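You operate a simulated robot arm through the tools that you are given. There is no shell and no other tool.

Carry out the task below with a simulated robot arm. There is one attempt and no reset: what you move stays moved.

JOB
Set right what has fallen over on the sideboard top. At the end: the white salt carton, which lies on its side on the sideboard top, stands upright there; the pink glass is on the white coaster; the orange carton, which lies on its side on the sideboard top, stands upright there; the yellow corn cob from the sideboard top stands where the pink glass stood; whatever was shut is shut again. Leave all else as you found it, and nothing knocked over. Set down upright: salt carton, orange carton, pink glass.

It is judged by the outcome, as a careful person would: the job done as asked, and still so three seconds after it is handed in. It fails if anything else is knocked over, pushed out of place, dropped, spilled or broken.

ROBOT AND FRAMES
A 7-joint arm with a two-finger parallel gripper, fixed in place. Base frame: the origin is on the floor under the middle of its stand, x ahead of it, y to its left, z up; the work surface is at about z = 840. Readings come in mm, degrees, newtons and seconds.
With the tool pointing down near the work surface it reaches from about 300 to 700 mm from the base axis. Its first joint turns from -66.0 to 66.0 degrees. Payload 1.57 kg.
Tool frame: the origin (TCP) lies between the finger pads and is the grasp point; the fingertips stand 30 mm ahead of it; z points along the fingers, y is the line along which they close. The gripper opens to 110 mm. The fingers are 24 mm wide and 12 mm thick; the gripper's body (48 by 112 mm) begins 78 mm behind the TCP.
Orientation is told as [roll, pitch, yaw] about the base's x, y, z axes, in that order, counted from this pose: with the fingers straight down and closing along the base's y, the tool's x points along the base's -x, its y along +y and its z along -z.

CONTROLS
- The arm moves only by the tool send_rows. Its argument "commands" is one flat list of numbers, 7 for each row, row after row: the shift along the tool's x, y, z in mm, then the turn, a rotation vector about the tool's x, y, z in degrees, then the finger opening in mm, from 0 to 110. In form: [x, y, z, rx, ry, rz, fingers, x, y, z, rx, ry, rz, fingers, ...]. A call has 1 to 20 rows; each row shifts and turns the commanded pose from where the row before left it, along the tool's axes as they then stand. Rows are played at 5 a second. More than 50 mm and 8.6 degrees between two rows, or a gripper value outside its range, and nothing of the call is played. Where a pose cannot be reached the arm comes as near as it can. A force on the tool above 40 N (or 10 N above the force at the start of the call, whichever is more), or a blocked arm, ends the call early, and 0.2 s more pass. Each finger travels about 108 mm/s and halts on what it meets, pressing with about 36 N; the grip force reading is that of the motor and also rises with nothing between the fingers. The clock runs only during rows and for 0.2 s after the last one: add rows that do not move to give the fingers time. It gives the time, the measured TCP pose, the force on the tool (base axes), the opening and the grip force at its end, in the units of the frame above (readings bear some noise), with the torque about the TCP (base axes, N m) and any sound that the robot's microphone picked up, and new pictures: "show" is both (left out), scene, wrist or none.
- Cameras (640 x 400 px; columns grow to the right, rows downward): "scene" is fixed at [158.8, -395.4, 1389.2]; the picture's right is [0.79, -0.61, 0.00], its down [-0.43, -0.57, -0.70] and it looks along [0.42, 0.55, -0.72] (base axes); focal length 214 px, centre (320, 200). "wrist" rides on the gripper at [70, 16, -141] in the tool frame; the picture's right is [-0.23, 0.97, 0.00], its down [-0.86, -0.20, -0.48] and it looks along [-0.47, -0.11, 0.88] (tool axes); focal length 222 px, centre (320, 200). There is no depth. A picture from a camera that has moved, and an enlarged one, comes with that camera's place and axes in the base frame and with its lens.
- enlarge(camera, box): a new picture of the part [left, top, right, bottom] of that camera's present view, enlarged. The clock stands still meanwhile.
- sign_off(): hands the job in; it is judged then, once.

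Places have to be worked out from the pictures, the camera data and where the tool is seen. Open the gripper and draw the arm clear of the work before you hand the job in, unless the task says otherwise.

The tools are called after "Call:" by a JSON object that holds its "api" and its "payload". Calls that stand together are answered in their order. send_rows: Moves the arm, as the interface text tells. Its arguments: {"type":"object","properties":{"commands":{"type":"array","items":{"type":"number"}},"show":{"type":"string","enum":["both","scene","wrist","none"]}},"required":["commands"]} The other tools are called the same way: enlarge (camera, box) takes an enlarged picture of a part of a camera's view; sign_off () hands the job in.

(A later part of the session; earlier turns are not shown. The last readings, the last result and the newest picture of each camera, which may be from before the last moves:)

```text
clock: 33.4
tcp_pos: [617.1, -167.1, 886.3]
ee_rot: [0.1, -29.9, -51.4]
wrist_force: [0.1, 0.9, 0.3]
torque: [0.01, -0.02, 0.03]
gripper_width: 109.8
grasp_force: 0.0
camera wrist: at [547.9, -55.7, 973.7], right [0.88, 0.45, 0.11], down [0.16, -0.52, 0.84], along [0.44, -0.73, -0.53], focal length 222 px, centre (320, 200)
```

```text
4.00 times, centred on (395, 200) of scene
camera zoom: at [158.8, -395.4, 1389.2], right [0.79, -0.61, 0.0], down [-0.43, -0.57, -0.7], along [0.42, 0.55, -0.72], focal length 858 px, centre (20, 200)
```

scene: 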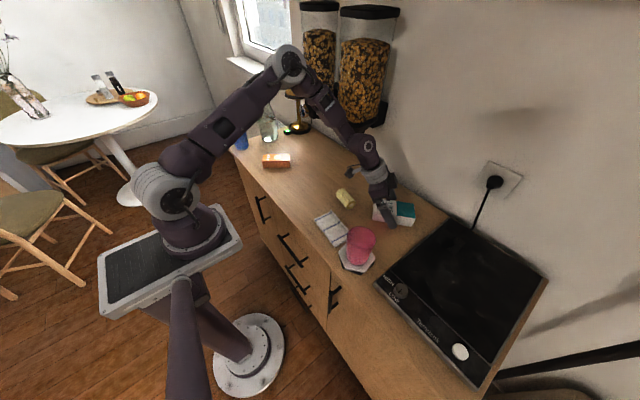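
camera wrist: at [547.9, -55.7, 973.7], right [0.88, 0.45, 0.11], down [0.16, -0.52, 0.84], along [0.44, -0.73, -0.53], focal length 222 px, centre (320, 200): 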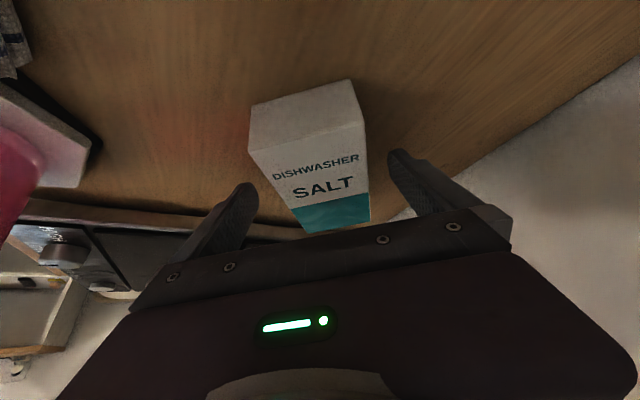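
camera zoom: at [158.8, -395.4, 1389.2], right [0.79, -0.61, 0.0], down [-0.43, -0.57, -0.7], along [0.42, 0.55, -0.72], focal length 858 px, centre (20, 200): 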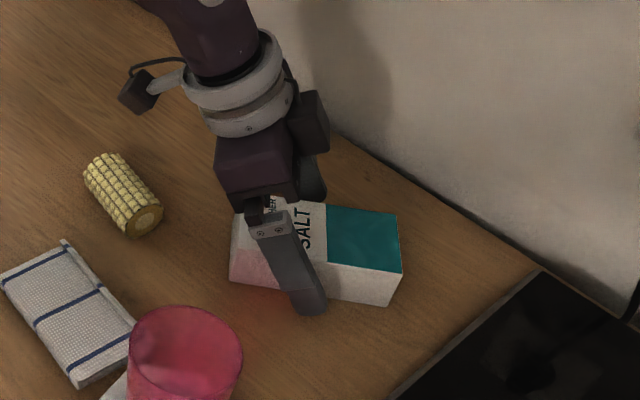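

The fingers straddle the carton cleanly. I lower the last 11 mm and close in steps.

Call:
{"api": "send_rows", "payload": {"commands": [3, 0, 5.2, 0, 0, 0, 110, 2.5, 0, 4.3, 0, 0, 0, 110, 0, 0, 0, 0, 0, 0, 95, 0, 0, 0, 0, 0, 0, 85, 0, 0, 0, 0, 0, 0, 78, 0, 0, 0, 0, 0, 0, 73, 0, 0, 0, 0, 0, 0, 69, 0, 0, 0, 0, 0, 0, 66, 0, 0, 0, 0, 0, 0, 62, 0, 0, 0, 0, 0, 0, 58, 0, 0, 0, 0, 0, 0, 55, 0, 0, 0, 0, 0, 0, 55], "show": "both"}}

Call:
{"api": "enlarge", "payload": {"camera": "scene", "box": [340, 150, 450, 250]}}

```text
clock: 36.0
tcp_pos: [616.6, -168.0, 874.8]
ee_rot: [0.0, -30.1, -51.4]
wrist_force: [1.5, 1.4, 3.3]
torque: [0.15, -0.22, 0.16]
gripper_width: 65.9
grasp_force: 36.0
camera wrist: at [547.9, -55.9, 963.1], right [0.88, 0.45, 0.11], down [0.16, -0.52, 0.84], along [0.44, -0.73, -0.53], focal length 222 px, centre (320, 200)
```

scene: 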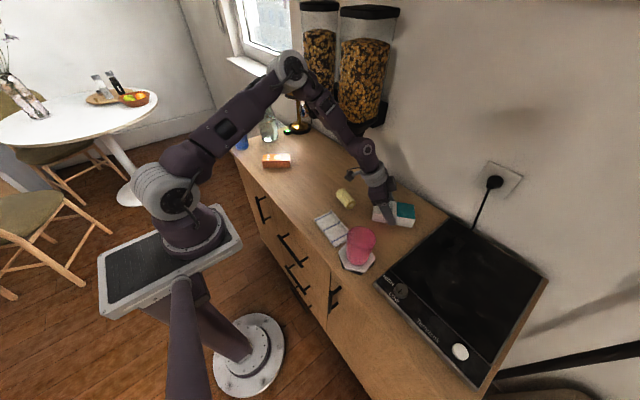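
wrist: 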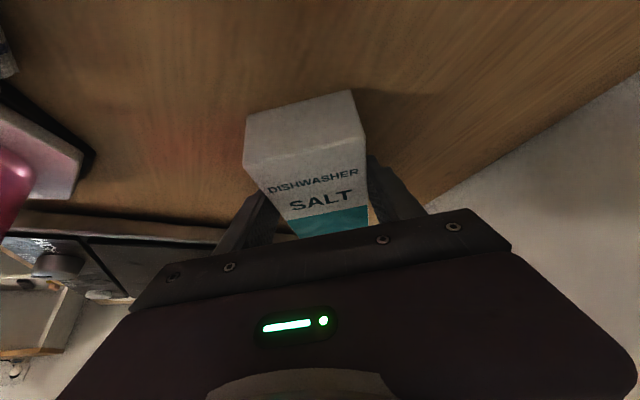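

```text
4.00 times, centred on (395, 200) of scene
camera zoom: at [158.8, -395.3, 1389.2], right [0.79, -0.61, 0.0], down [-0.43, -0.57, -0.7], along [0.42, 0.55, -0.72], focal length 858 px, centre (20, 200)
```

zoom: 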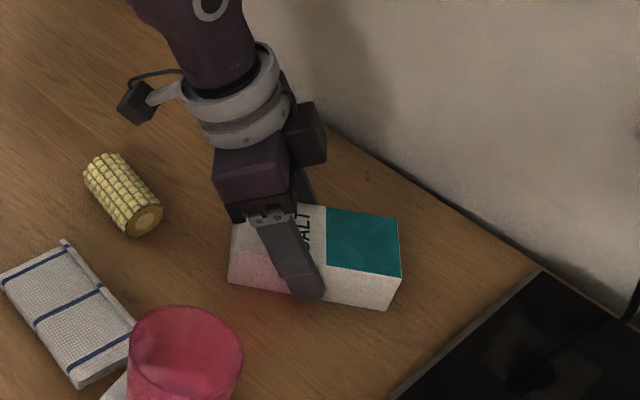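

The carton is gripped at 65.9 mm. I lift it 150 mm straight up and check the hold.

Call:
{"api": "send_rows", "payload": {"commands": [-5, 0, -8.66, 0, 0, 0, 55, -10, 0, -17.3, 0, 0, 0, 55, -15, 0, -26, 0, 0, 0, 55, -15, 0, -26, 0, 0, 0, 55, -15, 0, -26, 0, 0, 0, 55, -15, 0, -26, 0, 0, 0, 55, 0, 0, 0, 0, 0, 0, 55, 0, 0, 0, 0, 0, 0, 55], "show": "both"}}

```text
clock: 37.8
tcp_pos: [616.7, -167.5, 1025.8]
ee_rot: [-0.1, -29.9, -51.5]
wrist_force: [-0.7, -0.3, -4.1]
torque: [0.02, 0.03, 0.03]
gripper_width: 65.5
grasp_force: 36.2
camera wrist: at [547.4, -55.5, 1113.1], right [0.88, 0.45, 0.11], down [0.16, -0.52, 0.84], along [0.44, -0.73, -0.53], focal length 222 px, centre (320, 200)
```

scene: 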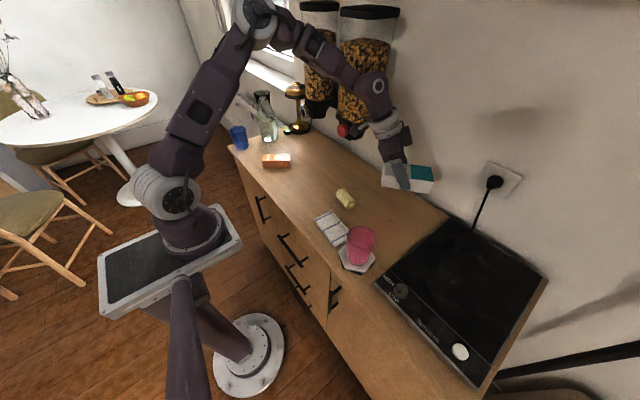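
wrist: 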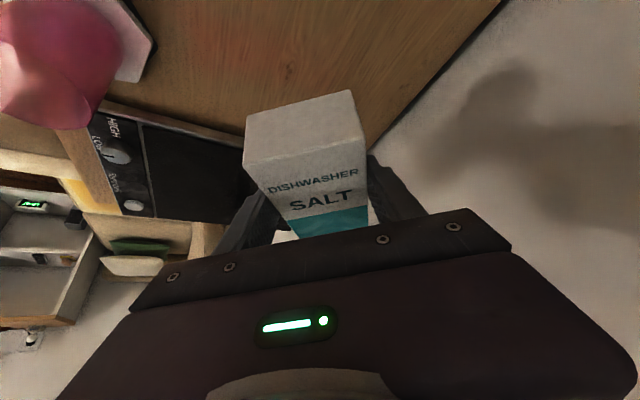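

The carton weighs about 4 N and has not slipped. I bring the tool to vertical, shift to (575, -165) and yaw toward -105°.

Call:
{"api": "send_rows", "payload": {"commands": [0, 0, 0, 0, 7.5, 0, 55, 0, 0, 0, 0, 7.5, 0, 55, 0, 0, 0, 0, 7.5, 0, 55, 0, 0, 0, 0, 7.5, 0, 55, 14, -15.5, 0, 0, 0, 0, 55, 14, -15.5, 0, 0, 0, 0, 55, 0, 0, 0, 0, 0, 7.65, 55, 0, 0, 0, 0, 0, 7.65, 55, 0, 0, 0, 0, 0, 7.65, 55, 0, 0, 0, 0, 0, 7.65, 55, 0, 0, 0, 0, 0, 7.65, 55, 0, 0, 0, 0, 0, 7.65, 55, 0, 0, 0, 0, 0, 7.65, 55, 0, 0, 0, 0, 0, 0, 55], "show": "scene"}}

```text
clock: 40.8
tcp_pos: [575.3, -164.5, 1024.2]
ee_rot: [-0.1, 0.1, -105.1]
wrist_force: [0.0, 0.3, -4.1]
torque: [0.01, -0.02, 0.0]
gripper_width: 65.6
grasp_force: 35.8
```

scene: 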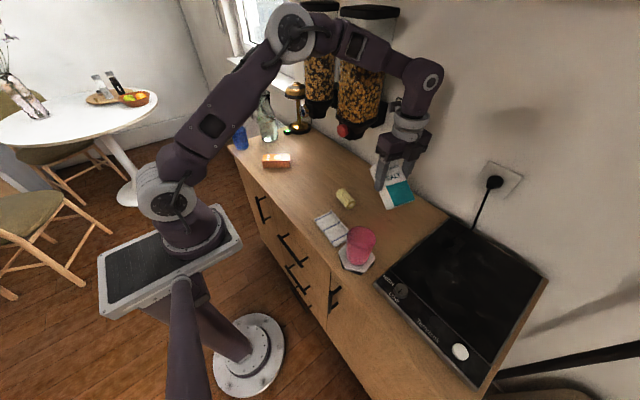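

Pose reached with a stable hold. Now I tilt 60° about the closing axis at this height to bring the carton upright.

Call:
{"api": "send_rows", "payload": {"commands": [0, 0, 0, 0, 7.5, 0, 55, 0, 0, 0, 0, 7.5, 0, 55, 0, 0, 0, 0, 7.5, 0, 55, 0, 0, 0, 0, 7.5, 0, 55, 0, 0, 0, 0, 7.5, 0, 55, 0, 0, 0, 0, 7.5, 0, 55, 0, 0, 0, 0, 7.5, 0, 55, 0, 0, 0, 0, 7.5, 0, 55, 0, 0, 0, 0, 0, 0, 55], "show": "both"}}

Call:
{"api": "enlarge", "payload": {"camera": "scene", "box": [330, 110, 450, 220]}}

```text
clock: 42.8
tcp_pos: [575.2, -165.4, 1024.5]
ee_rot: [0.0, 60.1, -105.0]
wrist_force: [-0.5, -0.5, -4.1]
torque: [-0.07, 0.02, -0.01]
gripper_width: 65.7
grasp_force: 35.7
camera wrist: at [568.1, -255.2, 1156.2], right [0.91, -0.36, -0.2], down [-0.41, -0.76, -0.5], along [0.03, 0.54, -0.84], focal length 222 px, centre (320, 200)
```

scene: 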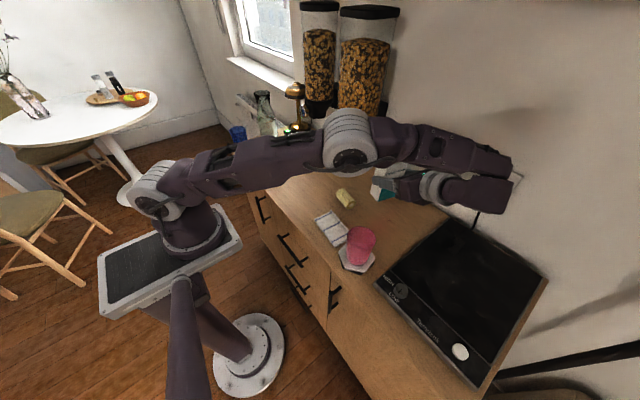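
wrist: 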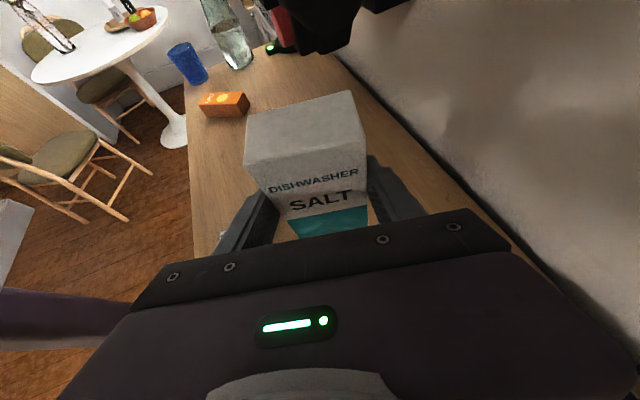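

```text
3.64 times, centred on (390, 165) of scene
camera zoom: at [158.9, -395.4, 1389.2], right [0.79, -0.61, 0.0], down [-0.43, -0.57, -0.7], along [0.42, 0.55, -0.72], focal length 780 px, centre (66, 327)
```

zoom: 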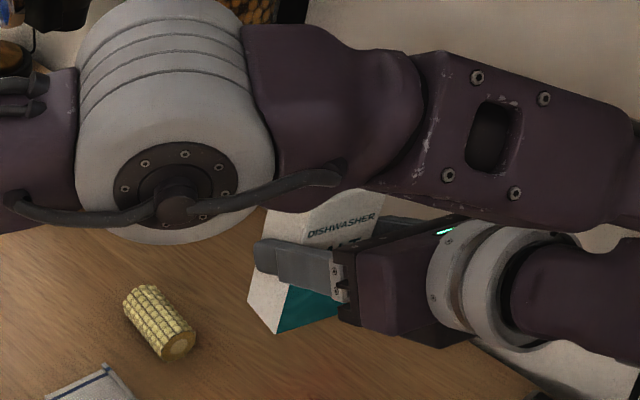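

The carton is upright in the hand and the total turn was 90°. The arm's elbow has swung low, but it is clear of everything on the sideboard. I lower vertically 75 mm and check.

Call:
{"api": "send_rows", "payload": {"commands": [-17.32, 0, 10, 0, 0, 0, 55, -17.32, 0, 10, 0, 0, 0, 55, -17.32, 0, 10, 0, 0, 0, 55, -12.99, 0, 7.5, 0, 0, 0, 55, 0, 0, 0, 0, 0, 0, 55], "show": "both"}}

Call:
{"api": "enlarge", "payload": {"camera": "scene", "box": [310, 120, 450, 250]}}

```text
clock: 44.0
tcp_pos: [575.8, -164.8, 949.2]
ee_rot: [0.0, 60.0, -104.9]
wrist_force: [1.1, -0.8, -5.2]
torque: [-0.07, -0.03, -0.02]
gripper_width: 65.6
grasp_force: 36.5
camera wrist: at [568.4, -254.3, 1081.2], right [0.91, -0.36, -0.2], down [-0.41, -0.76, -0.5], along [0.03, 0.54, -0.84], focal length 222 px, centre (320, 200)
```

scene: 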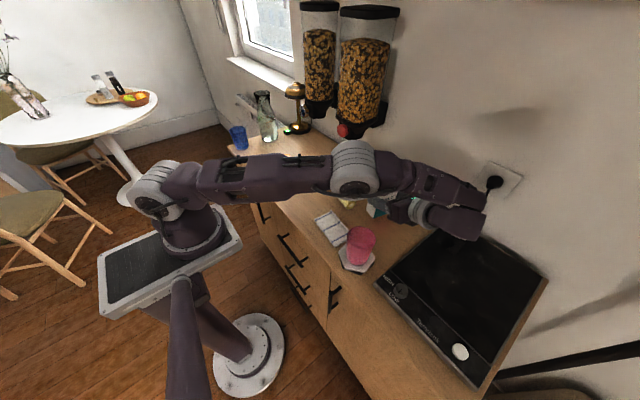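
wrist: 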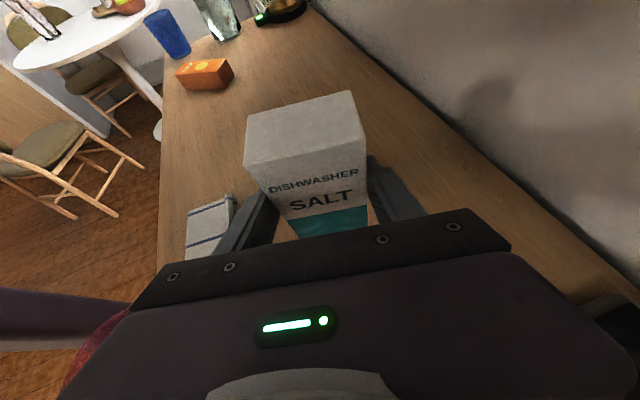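

```text
3.08 times, centred on (380, 185) of scene
camera zoom: at [158.9, -395.4, 1389.2], right [0.79, -0.61, 0.0], down [-0.43, -0.57, -0.7], along [0.42, 0.55, -0.72], focal length 660 px, centre (135, 246)
```

zoom: 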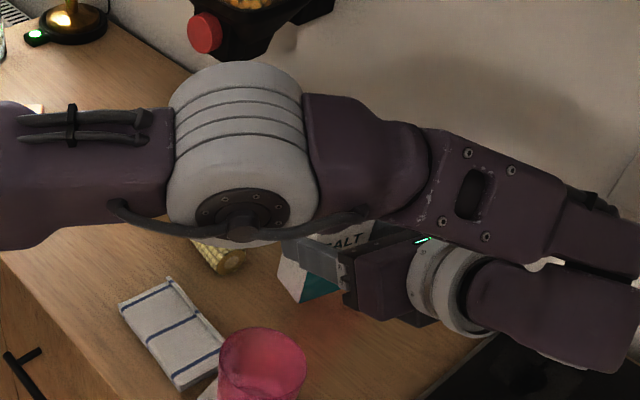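

The carton is upright and about 32 mm above the surface, and the elbow still has clearance over the corn and the glass. I lower another 20 mm slowly.

Call:
{"api": "send_rows", "payload": {"commands": [-8.66, 0, 5, 0, 0, 0, 55, -8.66, 0, 5, 0, 0, 0, 55, 0, 0, 0, 0, 0, 0, 55], "show": "both"}}

Call:
{"api": "enlarge", "payload": {"camera": "scene", "box": [330, 160, 450, 260]}}

```text
clock: 44.8
tcp_pos: [573.3, -163.1, 930.6]
ee_rot: [0.0, 60.0, -105.1]
wrist_force: [0.1, 0.0, -5.3]
torque: [-0.05, 0.03, 0.04]
gripper_width: 65.8
grasp_force: 36.2
camera wrist: at [568.0, -254.8, 1061.3], right [0.91, -0.36, -0.2], down [-0.41, -0.76, -0.5], along [0.03, 0.54, -0.84], focal length 222 px, centre (320, 200)
```

scene: 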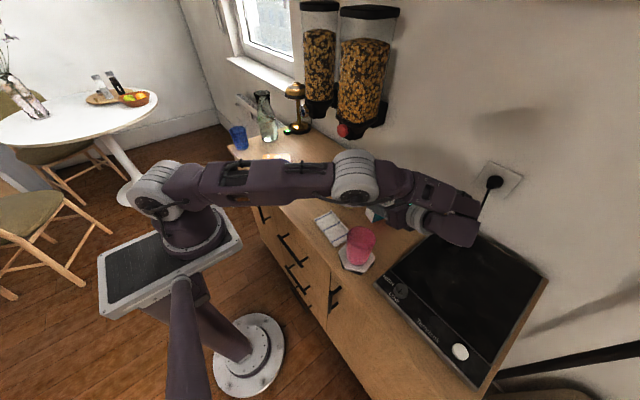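
wrist: 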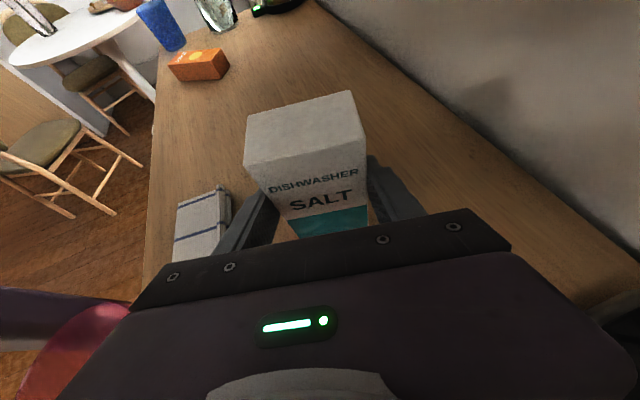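

```text
4.00 times, centred on (390, 210) of scene
camera zoom: at [158.9, -395.4, 1389.2], right [0.79, -0.61, 0.0], down [-0.43, -0.57, -0.7], along [0.42, 0.55, -0.72], focal length 858 px, centre (40, 160)
```

zoom: 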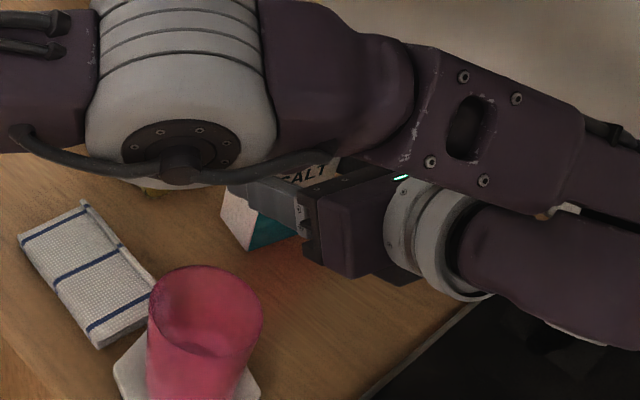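

About 10–15 mm of clearance remains under the carton. I creep down in small steps and watch the force.

Call:
{"api": "send_rows", "payload": {"commands": [-2.6, 0, 1.5, 0, 0, 0, 55, -2.6, 0, 1.5, 0, 0, 0, 55, -1.73, 0, 1, 0, 0, 0, 55, 0, 0, 0, 0, 0, 0, 55], "show": "none"}}

```text
clock: 45.8
tcp_pos: [574.9, -164.5, 921.9]
ee_rot: [0.0, 60.1, -105.0]
wrist_force: [0.1, -0.6, -5.2]
torque: [-0.07, 0.01, -0.01]
gripper_width: 65.6
grasp_force: 35.9
```

No contact yet. I continue with 2 mm steps.

Call:
{"api": "send_rows", "payload": {"commands": [-1.73, 0, 1, 0, 0, 0, 55, 0, 0, 0, 0, 0, 0, 55], "show": "none"}}

Call:
{"api": "send_rows", "payload": {"commands": [-1.73, 0, 1, 0, 0, 0, 55, 0, 0, 0, 0, 0, 0, 55], "show": "none"}}

```text
clock: 46.4
tcp_pos: [575.4, -165.8, 920.5]
ee_rot: [-0.1, 60.0, -105.0]
wrist_force: [0.3, -0.2, -5.2]
torque: [-0.08, 0.01, 0.02]
gripper_width: 66.1
grasp_force: 35.7
```

```text
clock: 47.0
tcp_pos: [575.7, -165.7, 918.1]
ee_rot: [0.0, 59.9, -105.1]
wrist_force: [0.6, -0.6, -5.4]
torque: [-0.09, 0.02, -0.01]
gripper_width: 65.9
grasp_force: 35.8
```

Still free at z ≈ 918. I continue in 1.5 mm steps.

Call:
{"api": "send_rows", "payload": {"commands": [-1.3, 0, 0.75, 0, 0, 0, 55, 0, 0, 0, 0, 0, 0, 55], "show": "none"}}

Call:
{"api": "send_rows", "payload": {"commands": [-1.3, 0, 0.75, 0, 0, 0, 55, 0, 0, 0, 0, 0, 0, 55], "show": "none"}}

```text
clock: 47.6
tcp_pos: [574.9, -164.6, 916.2]
ee_rot: [-0.1, 60.1, -105.0]
wrist_force: [-0.5, 0.2, -4.5]
torque: [-0.11, 0.02, -0.01]
gripper_width: 65.9
grasp_force: 36.4
```

```text
clock: 48.2
tcp_pos: [575.0, -164.3, 915.1]
ee_rot: [0.1, 60.0, -104.9]
wrist_force: [0.3, 0.7, -4.6]
torque: [-0.09, 0.05, 0.0]
gripper_width: 66.0
grasp_force: 35.6
```

Call:
{"api": "send_rows", "payload": {"commands": [-1.3, 0, 0.75, 0, 0, 0, 55, 0, 0, 0, 0, 0, 0, 55], "show": "none"}}

Call:
{"api": "send_rows", "payload": {"commands": [-1.3, 0, 0.75, 0, 0, 0, 55, 0, 0, 0, 0, 0, 0, 55], "show": "none"}}

Call:
{"api": "enlarge", "payload": {"camera": "scene", "box": [360, 180, 430, 240]}}

```text
clock: 48.8
tcp_pos: [575.5, -164.5, 913.3]
ee_rot: [0.1, 60.1, -104.8]
wrist_force: [-2.9, -3.7, 16.6]
torque: [-0.27, 0.98, 0.11]
gripper_width: 65.8
grasp_force: 35.8
```

```text
clock: 49.4
tcp_pos: [575.4, -165.1, 915.3]
ee_rot: [0.3, 60.2, -104.5]
wrist_force: [-5.0, -4.6, 33.6]
torque: [0.41, 0.4, 0.04]
gripper_width: 65.7
grasp_force: 36.1
```

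```text
6.67 times, centred on (395, 210) of scene
camera zoom: at [158.1, -395.3, 1389.3], right [0.79, -0.61, 0.0], down [-0.43, -0.57, -0.7], along [0.42, 0.55, -0.72], focal length 1430 px, centre (-180, 133)
```

zoom: 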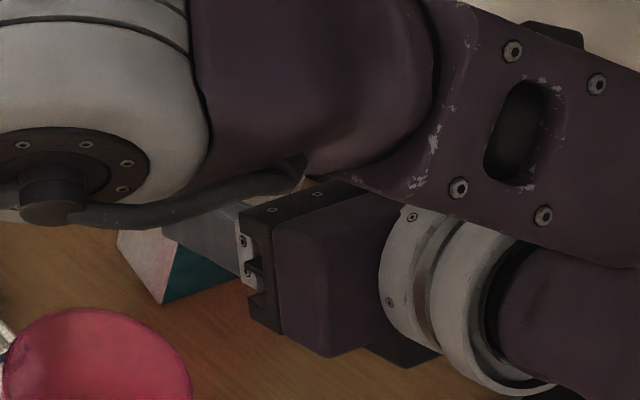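

The carton is on the surface, with 33 N after the extra step. I back up about 2 mm so it carries only its own weight.

Call:
{"api": "send_rows", "payload": {"commands": [1.56, 0, -0.9, 0, 0, 0, 55, 0, 0, 0, 0, 0, 0, 55], "show": "none"}}

```text
clock: 50.0
tcp_pos: [575.9, -164.9, 914.0]
ee_rot: [0.1, 60.0, -104.9]
wrist_force: [2.9, -0.1, 16.8]
torque: [0.57, -0.66, -0.1]
gripper_width: 65.6
grasp_force: 36.3
```

Call:
{"api": "send_rows", "payload": {"commands": [0.7, 0, -0.4, 0, 0, 0, 55, 0, 0, 0, 0, 0, 0, 55], "show": "none"}}

```text
clock: 50.6
tcp_pos: [575.1, -163.8, 914.0]
ee_rot: [-0.2, 59.9, -105.2]
wrist_force: [3.0, 3.1, 4.3]
torque: [0.38, -0.59, 0.0]
gripper_width: 65.9
grasp_force: 36.1
```

Only light contact remains. I open the fingers slowly and look before retreating.

Call:
{"api": "send_rows", "payload": {"commands": [0, 0, 0, 0, 0, 0, 64, 0, 0, 0, 0, 0, 0, 67, 0, 0, 0, 0, 0, 0, 70, 0, 0, 0, 0, 0, 0, 75, 0, 0, 0, 0, 0, 0, 82, 0, 0, 0, 0, 0, 0, 90, 0, 0, 0, 0, 0, 0, 96, 0, 0, 0, 0, 0, 0, 96], "show": "both"}}

```text
clock: 52.4
tcp_pos: [575.2, -164.1, 914.0]
ee_rot: [-0.1, 59.9, -104.9]
wrist_force: [-0.2, 0.5, 0.4]
torque: [0.01, -0.01, 0.0]
gripper_width: 95.9
grasp_force: 0.0
camera wrist: at [568.3, -254.6, 1046.1], right [0.91, -0.36, -0.2], down [-0.41, -0.76, -0.5], along [0.03, 0.54, -0.84], focal length 222 px, centre (320, 200)
```

scene: 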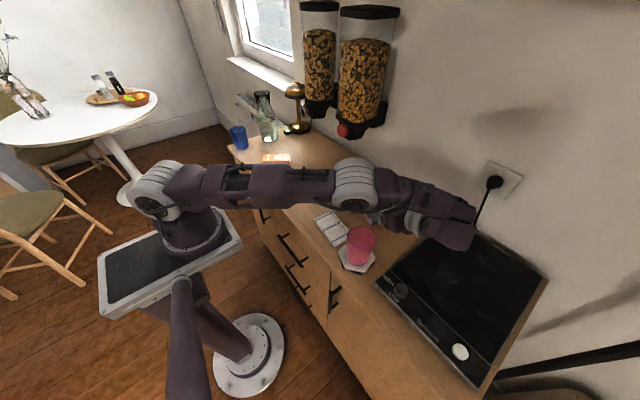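
wrist: 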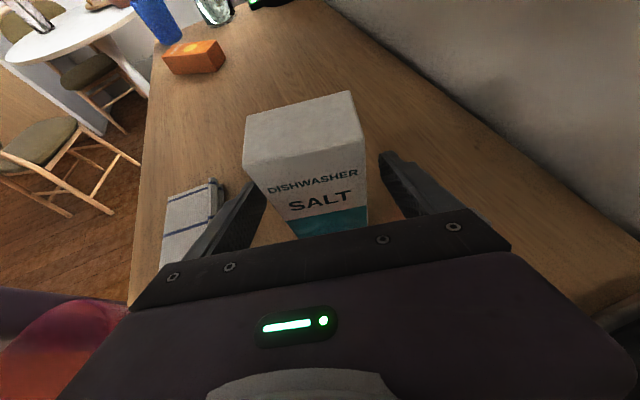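

The salt carton stands on its own between the open fingers. I retreat along the tool axis, then straight up.

Call:
{"api": "send_rows", "payload": {"commands": [0, 0, -10, 0, 0, 0, 96, 0, 0, -20, 0, 0, 0, 96, 0, 0, -25, 0, 0, 0, 96, 0, 0, -25, 0, 0, 0, 96, 17.3, 0, -10, 0, 0, 0, 96, 26, 0, -15, 0, 0, 0, 96, 26, 0, -15, 0, 0, 0, 96, 26, 0, -15, 0, 0, 0, 96], "show": "both"}}

```text
clock: 54.2
tcp_pos: [557.7, -231.7, 1065.0]
ee_rot: [-0.1, 59.9, -105.1]
wrist_force: [-0.3, 0.4, 0.6]
torque: [0.01, -0.02, -0.02]
gripper_width: 96.2
grasp_force: 0.0
out of reach, approached as far as the arm can: row 4
camera wrist: at [550.9, -321.5, 1196.4], right [0.91, -0.36, -0.2], down [-0.41, -0.76, -0.5], along [0.03, 0.54, -0.84], focal length 222 px, centre (320, 200)
```

scene: 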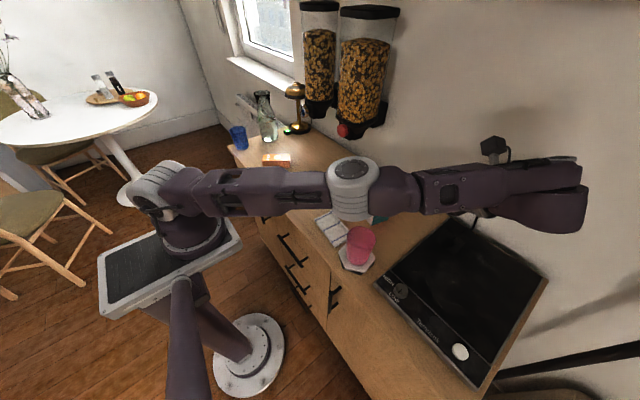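
wrist: 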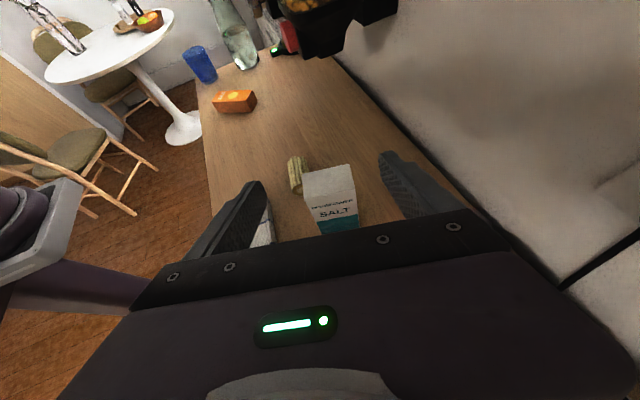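

The salt carton stands upright near (579, -150), clear of the corn. I bring the tool back to vertical at this height.

Call:
{"api": "send_rows", "payload": {"commands": [0, 0, -10, 0, -7.5, 0, 100, 0, 0, -10, 0, -7.5, 0, 100, 0, 0, 0, 0, -7.5, 0, 100, 0, 0, 0, 0, -7.5, 0, 100, 0, 0, 0, 0, -7.5, 0, 100, 0, 0, 0, 0, -7.5, 0, 100, 0, 0, 0, 0, -7.5, 0, 100, 0, 0, 0, 0, -7.5, 0, 100, 0, 0, 0, 0, 0, 0, 100], "show": "both"}}

Call:
{"api": "enlarge", "payload": {"camera": "scene", "box": [320, 150, 440, 280]}}

```text
clock: 56.2
tcp_pos: [552.1, -249.2, 1075.9]
ee_rot: [0.0, -0.1, -105.0]
wrist_force: [0.4, 0.3, 0.3]
torque: [0.02, -0.02, -0.01]
gripper_width: 100.0
grasp_force: 0.1
camera wrist: at [586.8, -185.4, 1217.3], right [0.88, -0.47, 0.0], down [-0.41, -0.77, 0.48], along [-0.23, -0.42, -0.88], focal length 222 px, centre (320, 200)
```

scene: 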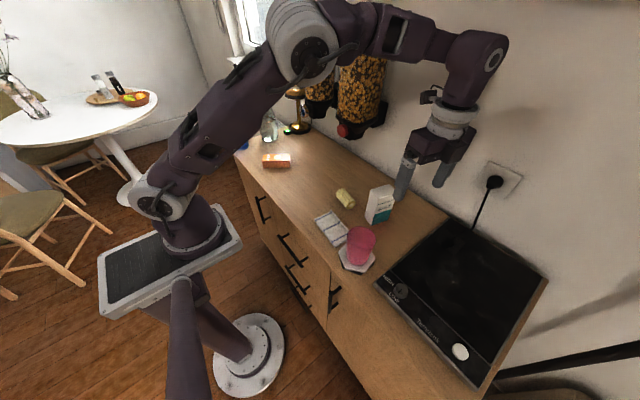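
wrist: 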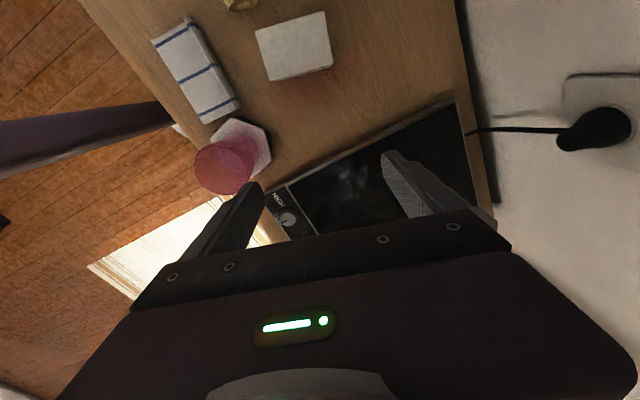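

```text
3.08 times, centred on (380, 215) of scene
camera zoom: at [158.8, -395.3, 1389.2], right [0.79, -0.61, 0.0], down [-0.43, -0.57, -0.7], along [0.42, 0.55, -0.72], focal length 660 px, centre (135, 154)
```

zoom: 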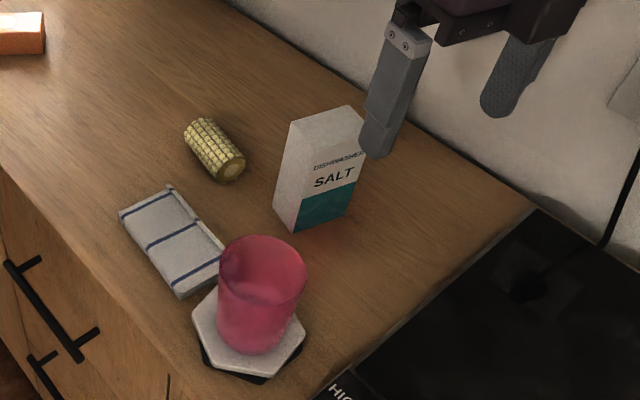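

The salt carton is upright and the glass is undisturbed. Next is the juice carton near (466, 302), with its top end pointing to azimuth 145°. I move at height around to above it and set yaw -80.

Call:
{"api": "send_rows", "payload": {"commands": [23.5, -27.4, 0, 0, 0, 0, 110, 23.5, -27.4, 0, 0, 0, 0, 110, 23.5, -27.4, 0, 0, 0, 0, 110, 23.5, -27.4, 0, 0, 0, 0, 110, 23.5, -27.4, 0, 0, 0, 0, 110, 41.9, -11.2, 0, 0, 0, 0, 110, 41.9, -11.2, 0, 0, 0, 0, 110, 41.9, -11.2, 0, 0, 0, 0, 110, 41.9, -11.2, 0, 0, 0, 0, 110, 41.9, -11.2, 0, 0, 0, 0, 110, 41.9, -11.2, 0, 0, 0, 0, 110, 41.9, -11.2, 0, 0, 0, 0, 110, 41.9, -11.2, 0, 0, 0, 0, 110, 41.9, -11.2, 0, 0, 0, 0, 110, 0, 0, 0, 0, 0, -8.33, 110, 0, 0, 0, 0, 0, -8.33, 110, 0, 0, 0, 0, 0, -8.33, 110, 0, 0, 0, 0, 0, 0, 110], "show": "both"}}

```text
clock: 60.0
tcp_pos: [450.2, 291.4, 1076.2]
ee_rot: [0.0, 0.0, -79.8]
wrist_force: [-0.7, 0.9, -0.2]
torque: [-0.02, -0.05, -0.02]
gripper_width: 109.6
grasp_force: 0.1
camera wrist: at [454.4, 361.9, 1217.8], right [1.0, -0.05, 0.0], down [-0.05, -0.88, 0.48], along [-0.03, -0.48, -0.88], focal length 222 px, centre (320, 200)
```

scene: 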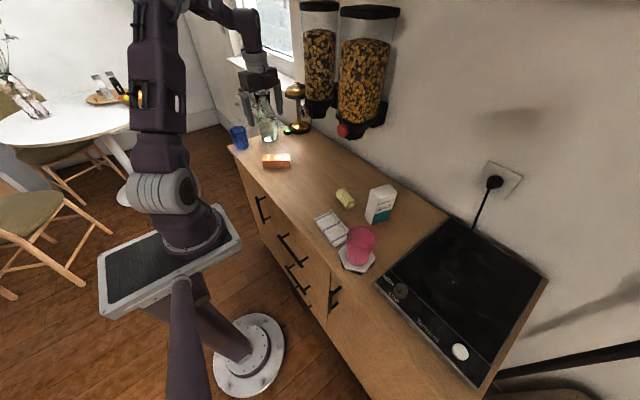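
wrist: 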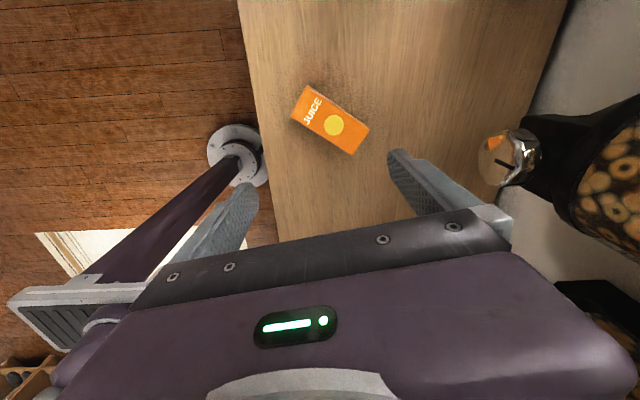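

Reached. The second dispenser's chrome knob is near (607, 297, 1036), so I must stay away from it. I enlarge for the juice position and, in the same step, test nothing else.

Call:
{"api": "enlarge", "payload": {"camera": "wrist", "box": [260, 60, 400, 180]}}

```text
3.33 times, centred on (330, 120) of wrist
camera zoom: at [454.4, 361.9, 1217.8], right [1.0, -0.05, 0.0], down [-0.05, -0.88, 0.48], along [-0.03, -0.48, -0.88], focal length 740 px, centre (287, 467)
```

zoom: 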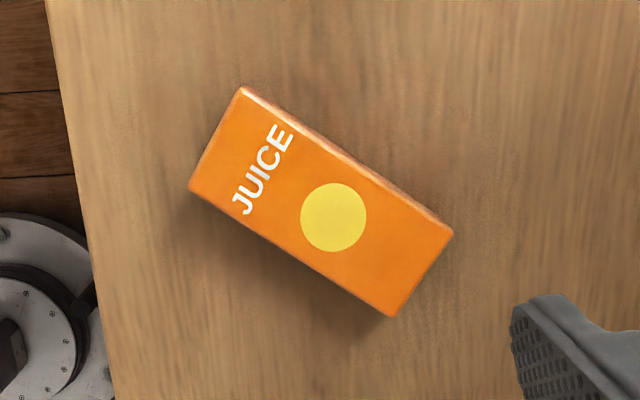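

Juice carton: centre (466, 303), about 108 × 45 mm, top end toward azimuth 144.8°. Now I test the 60° tilt here in free space.

Call:
{"api": "send_rows", "payload": {"commands": [0, 0, 0, 0, 7.5, 0, 110, 0, 0, 0, 0, 7.5, 0, 110, 0, 0, 0, 0, 7.5, 0, 110, 0, 0, 0, 0, 7.5, 0, 110, 0, 0, 0, 0, 7.5, 0, 110, 0, 0, 0, 0, 7.5, 0, 110, 0, 0, 0, 0, 7.5, 0, 110, 0, 0, 0, 0, 7.5, 0, 110, 0, 0, 0, 0, 0, 0, 110], "show": "both"}}

```text
clock: 62.0
tcp_pos: [451.1, 291.5, 1074.8]
ee_rot: [0.0, 60.1, -80.1]
wrist_force: [0.4, -0.4, 0.1]
torque: [0.01, -0.02, 0.01]
gripper_width: 109.6
grasp_force: 0.0
camera wrist: at [482.0, 206.5, 1207.0], right [0.98, 0.06, -0.2], down [-0.05, -0.86, -0.5], along [-0.2, 0.5, -0.84], focal length 222 px, centre (320, 200)
```

scene: 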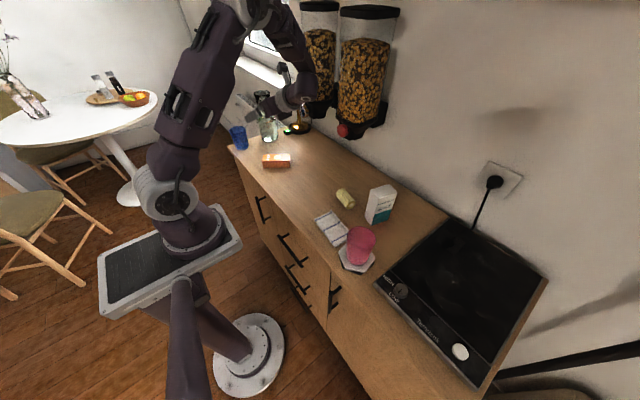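
wrist: 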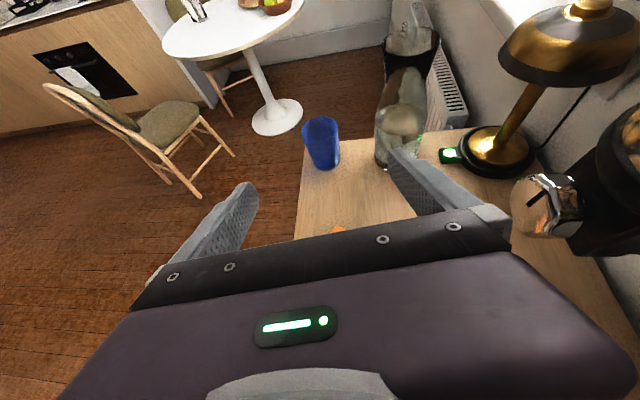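

Reached with the elbow up and clear of the dispensers. I undo the tilt and set yaw to -35° for grasping.

Call:
{"api": "send_rows", "payload": {"commands": [0, 0, 0, 0, -7.5, 0, 110, 0, 0, 0, 0, -7.5, 0, 110, 0, 0, 0, 0, -7.5, 0, 110, 0, 0, 0, 0, -7.5, 0, 110, 0, 0, 0, 0, -7.5, 0, 110, 0, 0, 0, 0, -7.5, 0, 110, 0, 0, 0, 0, -7.5, 0, 110, 0, 0, 0, 0, -7.5, 0, 110, 0, 0, 0, 0, 0, -7.47, 110, 0, 0, 0, 0, 0, -7.47, 110, 0, 0, 0, 0, 0, -7.47, 110, 0, 0, 0, 0, 0, -7.47, 110, 0, 0, 0, 0, 0, -7.47, 110, 0, 0, 0, 0, 0, -7.47, 110, 6.6, 18, 25, 0, 0, 0, 110, 0, 0, 40, 0, 0, 0, 110, 0, 0, 40, 0, 0, 0, 110, 0, 0, 0, 0, 0, 0, 110], "show": "both"}}

```text
clock: 65.8
tcp_pos: [454.9, 310.1, 970.0]
ee_rot: [0.0, -0.1, -35.0]
wrist_force: [0.1, 0.1, 0.2]
torque: [0.0, 0.01, -0.01]
gripper_width: 110.1
grasp_force: 0.1
camera wrist: at [408.3, 363.2, 1112.3], right [0.75, 0.67, 0.0], down [0.58, -0.66, 0.48], along [0.32, -0.36, -0.88], focal length 222 px, centre (320, 200)
```

scene: 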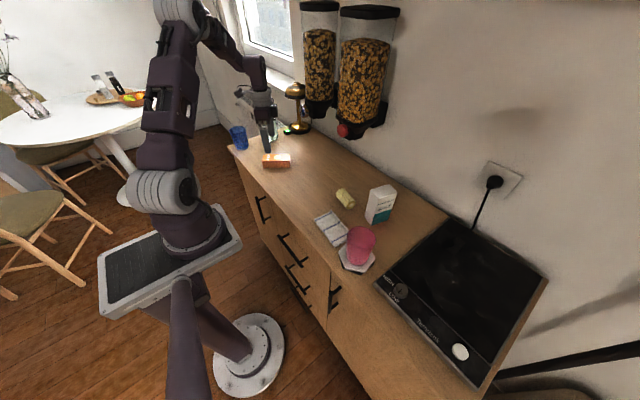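
wrist: 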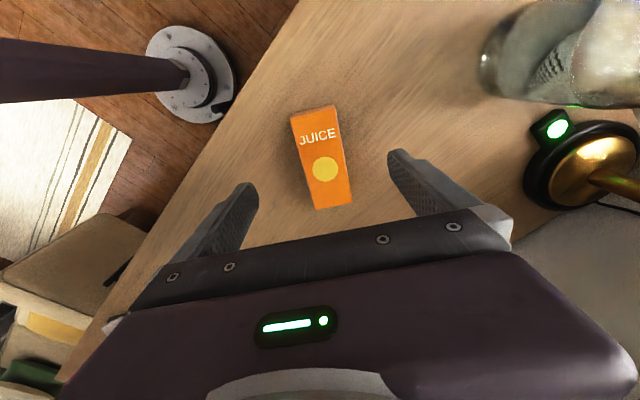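

The juice carton is centred and aligned between the fingers. I lean the tool -30° and descend to about 10 mm above the grasp height.

Call:
{"api": "send_rows", "payload": {"commands": [0, 0, 0, 0, -7.5, 0, 110, 0, 0, 0, 0, -7.5, 0, 110, 0, 0, 0, 0, -7.5, 0, 110, 0, 0, 0, 0, -7.5, 0, 110, 12.5, 0, 21.65, 0, 0, 0, 110, 12.5, 0, 21.65, 0, 0, 0, 110, 12.5, 0, 21.65, 0, 0, 0, 110, 5, 0, 8.66, 0, 0, 0, 110, 0, 0, 0, 0, 0, 0, 110], "show": "both"}}

Call:
{"api": "enlarge", "payload": {"camera": "scene", "box": [220, 80, 340, 180]}}

```text
clock: 67.8
tcp_pos: [455.7, 309.7, 885.1]
ee_rot: [-0.1, -30.0, -35.1]
wrist_force: [-1.0, -0.6, -0.5]
torque: [0.0, 0.01, 0.01]
gripper_width: 109.9
grasp_force: 0.0
camera wrist: at [358.1, 398.4, 973.6], right [0.72, 0.68, 0.11], down [0.3, -0.45, 0.84], along [0.63, -0.57, -0.53], focal length 222 px, centre (320, 200)
```

scene: 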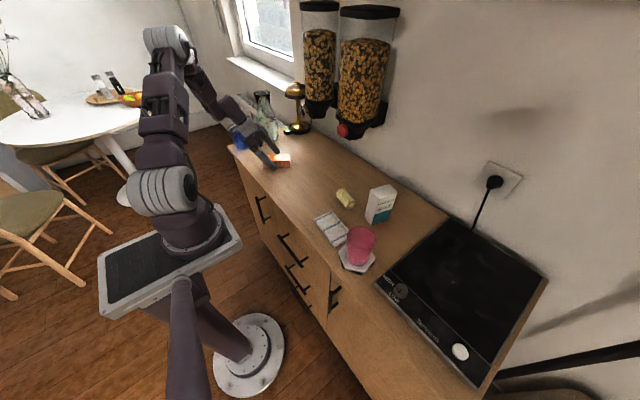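
wrist: 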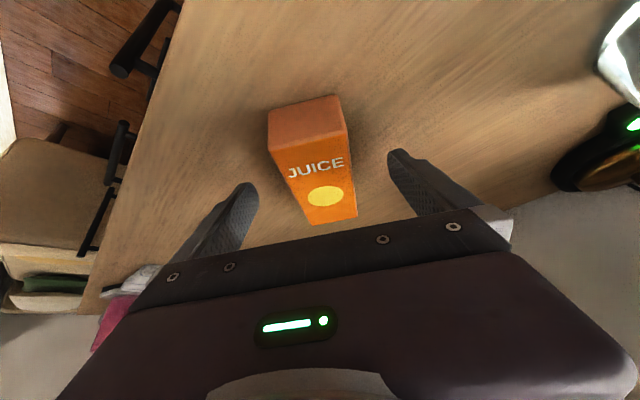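

```text
4.00 times, centred on (280, 130) of scene
camera zoom: at [158.8, -395.3, 1389.2], right [0.79, -0.61, 0.0], down [-0.43, -0.57, -0.7], along [0.42, 0.55, -0.72], focal length 858 px, centre (480, 480)
```

zoom: 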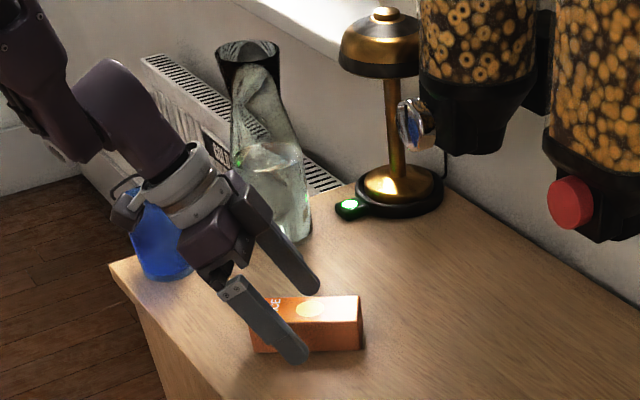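

The fingers straddle the juice carton with no neighbours near. I lower 11 mm and close in steps.

Call:
{"api": "send_rows", "payload": {"commands": [3, 0, 5.2, 0, 0, 0, 105, 2.5, 0, 4.3, 0, 0, 0, 95, 0, 0, 0, 0, 0, 0, 80, 0, 0, 0, 0, 0, 0, 68, 0, 0, 0, 0, 0, 0, 60, 0, 0, 0, 0, 0, 0, 55, 0, 0, 0, 0, 0, 0, 50, 0, 0, 0, 0, 0, 0, 46, 0, 0, 0, 0, 0, 0, 42, 0, 0, 0, 0, 0, 0, 38, 0, 0, 0, 0, 0, 0, 36, 0, 0, 0, 0, 0, 0, 36], "show": "both"}}

Call:
{"api": "enlarge", "payload": {"camera": "scene", "box": [220, 80, 340, 180]}}

```text
clock: 70.4
tcp_pos: [455.8, 311.0, 876.0]
ee_rot: [0.0, -30.1, -35.0]
wrist_force: [0.9, -0.3, 1.2]
torque: [-0.02, 0.0, -0.01]
gripper_width: 46.7
grasp_force: 35.9
camera wrist: at [358.0, 397.8, 962.8], right [0.72, 0.68, 0.11], down [0.3, -0.45, 0.84], along [0.63, -0.57, -0.53], focal length 222 px, centre (320, 200)
```

scene: 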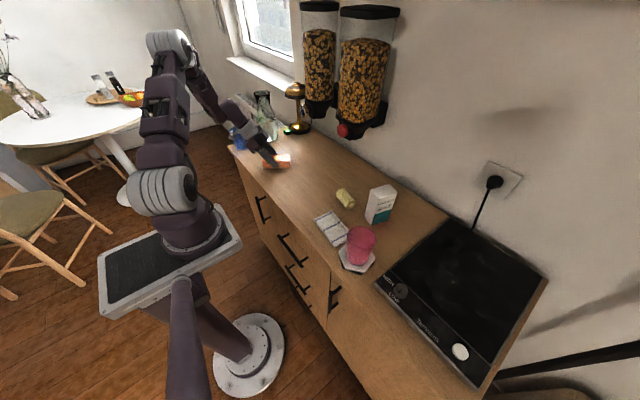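
wrist: 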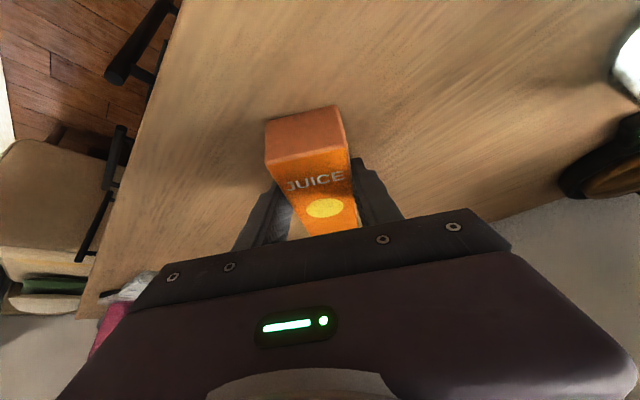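

```text
4.00 times, centred on (280, 130) of scene
camera zoom: at [158.8, -395.4, 1389.2], right [0.79, -0.61, 0.0], down [-0.43, -0.57, -0.7], along [0.42, 0.55, -0.72], focal length 858 px, centre (480, 480)
```

zoom: 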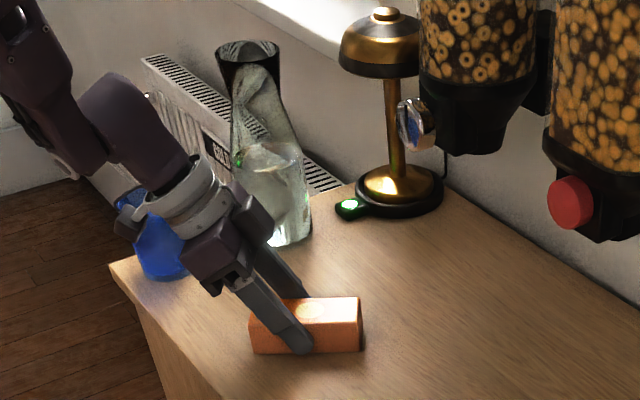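

Gripped at 46.7 mm. I lift 150 mm, then bring the tool vertical.

Call:
{"api": "send_rows", "payload": {"commands": [-5, 0, -8.66, 0, 0, 0, 36, -10, 0, -17.3, 0, 0, 0, 36, -15, 0, -26, 0, 0, 0, 36, -15, 0, -26, 0, 0, 0, 36, -15, 0, -26, 0, 0, 0, 36, -15, 0, -26, 0, 0, 0, 36, 0, 0, 0, 0, 0, 0, 36, 0, 0, 0, 0, 7.5, 0, 36, 0, 0, 0, 0, 7.5, 0, 36, 0, 0, 0, 0, 7.5, 0, 36, 0, 0, 0, 0, 7.5, 0, 36, 0, 0, 0, 0, 0, 0, 36], "show": "both"}}

```text
clock: 73.0
tcp_pos: [457.0, 310.8, 1025.5]
ee_rot: [-0.1, 0.1, -35.1]
wrist_force: [0.0, -1.0, -1.1]
torque: [0.0, -0.01, 0.01]
gripper_width: 46.9
grasp_force: 35.6
camera wrist: at [407.9, 362.4, 1166.6], right [0.75, 0.67, 0.0], down [0.59, -0.66, 0.48], along [0.32, -0.36, -0.88], focal length 222 px, centre (320, 200)
```

scene: 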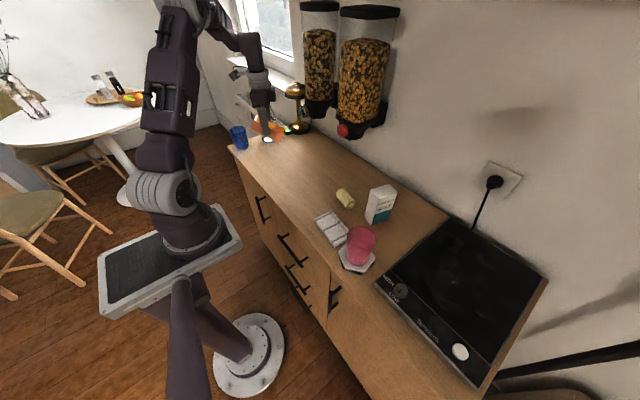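
wrist: 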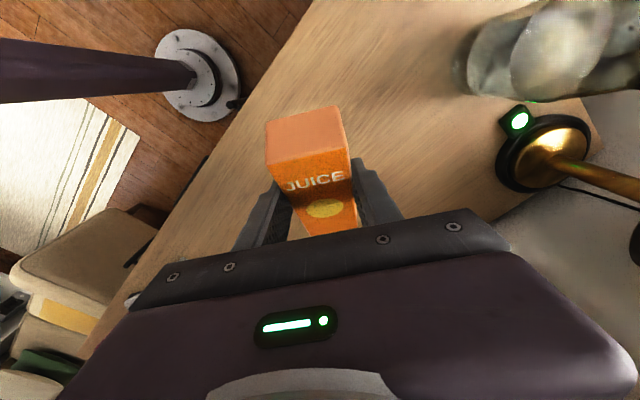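

The carton is held firmly with no slip. I shift slightly, yaw to -80° and tilt 60° to bring it upright at height.

Call:
{"api": "send_rows", "payload": {"commands": [-6.3, -21.2, 0, 0, 0, 0, 36, 0, 0, 0, 0, 0, 7.5, 36, 0, 0, 0, 0, 0, 7.5, 36, 0, 0, 0, 0, 0, 7.5, 36, 0, 0, 0, 0, 0, 7.5, 36, 0, 0, 0, 0, 0, 7.5, 36, 0, 0, 0, 0, 0, 7.5, 36, 0, 0, 0, 0, 7.5, 0, 36, 0, 0, 0, 0, 7.5, 0, 36, 0, 0, 0, 0, 7.5, 0, 36, 0, 0, 0, 0, 7.5, 0, 36, 0, 0, 0, 0, 7.5, 0, 36, 0, 0, 0, 0, 7.5, 0, 36, 0, 0, 0, 0, 7.5, 0, 36, 0, 0, 0, 0, 7.5, 0, 36, 0, 0, 0, 0, 0, 0, 36], "show": "both"}}

Call:
{"api": "enlarge", "payload": {"camera": "scene", "box": [220, 50, 340, 180]}}

```text
clock: 76.4
tcp_pos: [447.9, 289.0, 1025.9]
ee_rot: [-0.1, 60.1, -80.1]
wrist_force: [-0.4, 0.6, -0.9]
torque: [0.04, 0.02, -0.02]
gripper_width: 46.7
grasp_force: 36.9
camera wrist: at [479.6, 204.4, 1156.4], right [0.98, 0.06, -0.2], down [-0.05, -0.86, -0.5], along [-0.2, 0.5, -0.84], focal length 222 px, centre (320, 200)
```

scene: 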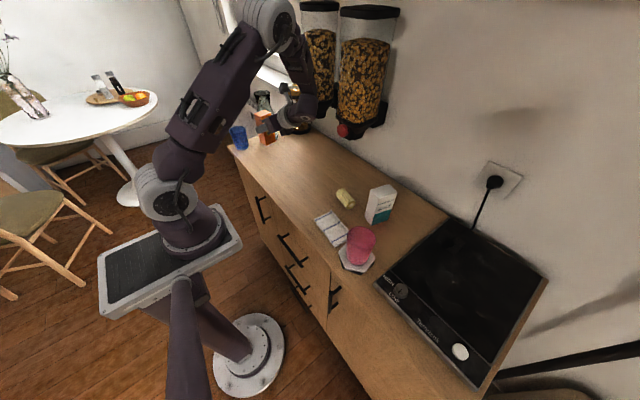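
wrist: 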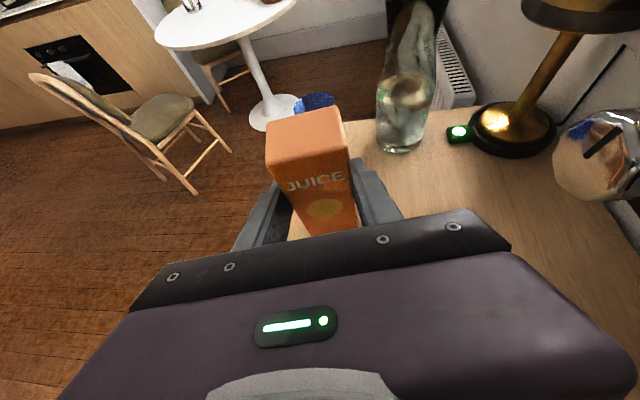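

```text
3.08 times, centred on (280, 115) of scene
camera zoom: at [158.8, -395.4, 1389.2], right [0.79, -0.61, 0.0], down [-0.43, -0.57, -0.7], along [0.42, 0.55, -0.72], focal length 660 px, centre (443, 462)
```

zoom: 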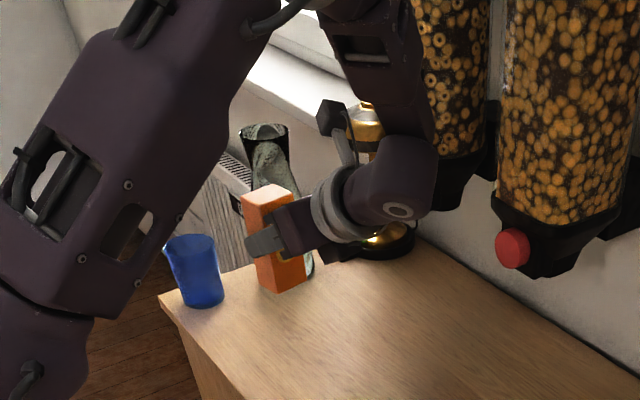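

The juice carton is upright in the hand. I lower vertically about 96 mm and check.

Call:
{"api": "send_rows", "payload": {"commands": [-17.32, 0, 10, 0, 0, 0, 36, -21.65, 0, 12.5, 0, 0, 0, 36, -21.65, 0, 12.5, 0, 0, 0, 36, -13, 0, 7.5, 0, 0, 0, 36, -8.66, 0, 5, 0, 0, 0, 36, 0, 0, 0, 0, 0, 0, 36], "show": "both"}}

Call:
{"api": "enlarge", "payload": {"camera": "scene", "box": [220, 80, 340, 180]}}

```text
clock: 77.8
tcp_pos: [448.9, 288.9, 929.8]
ee_rot: [0.1, 60.0, -80.1]
wrist_force: [0.0, 0.5, -0.9]
torque: [-0.01, 0.0, -0.01]
gripper_width: 46.5
grasp_force: 35.7
camera wrist: at [479.4, 205.0, 1061.0], right [0.98, 0.05, -0.2], down [-0.05, -0.86, -0.5], along [-0.2, 0.5, -0.84], focal length 222 px, centre (320, 200)
```

scene: 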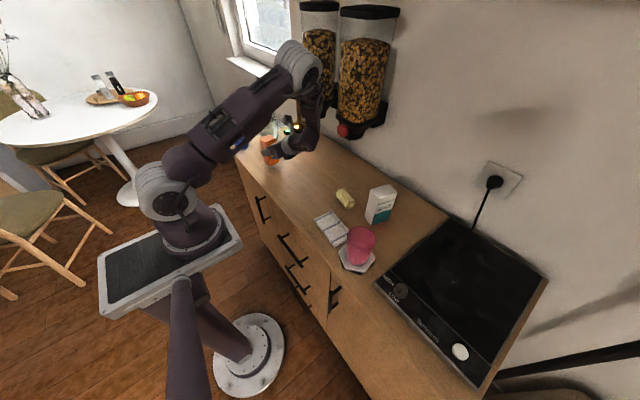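
wrist: 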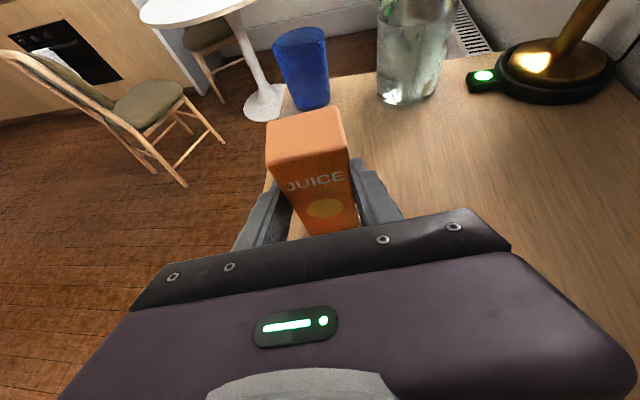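

```text
4.00 times, centred on (280, 130) of scene
camera zoom: at [158.8, -395.4, 1389.2], right [0.79, -0.61, 0.0], down [-0.43, -0.57, -0.7], along [0.42, 0.55, -0.72], focal length 858 px, centre (480, 480)
```

zoom: 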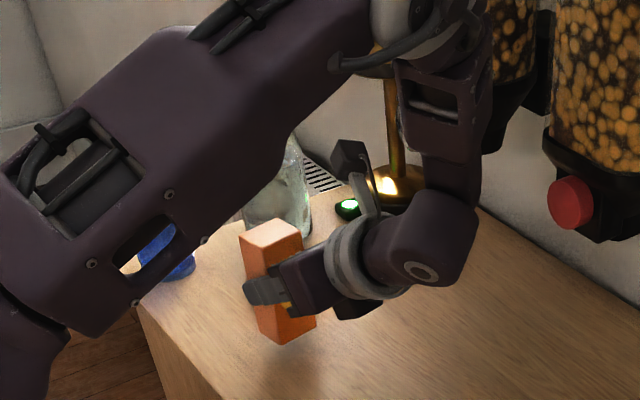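

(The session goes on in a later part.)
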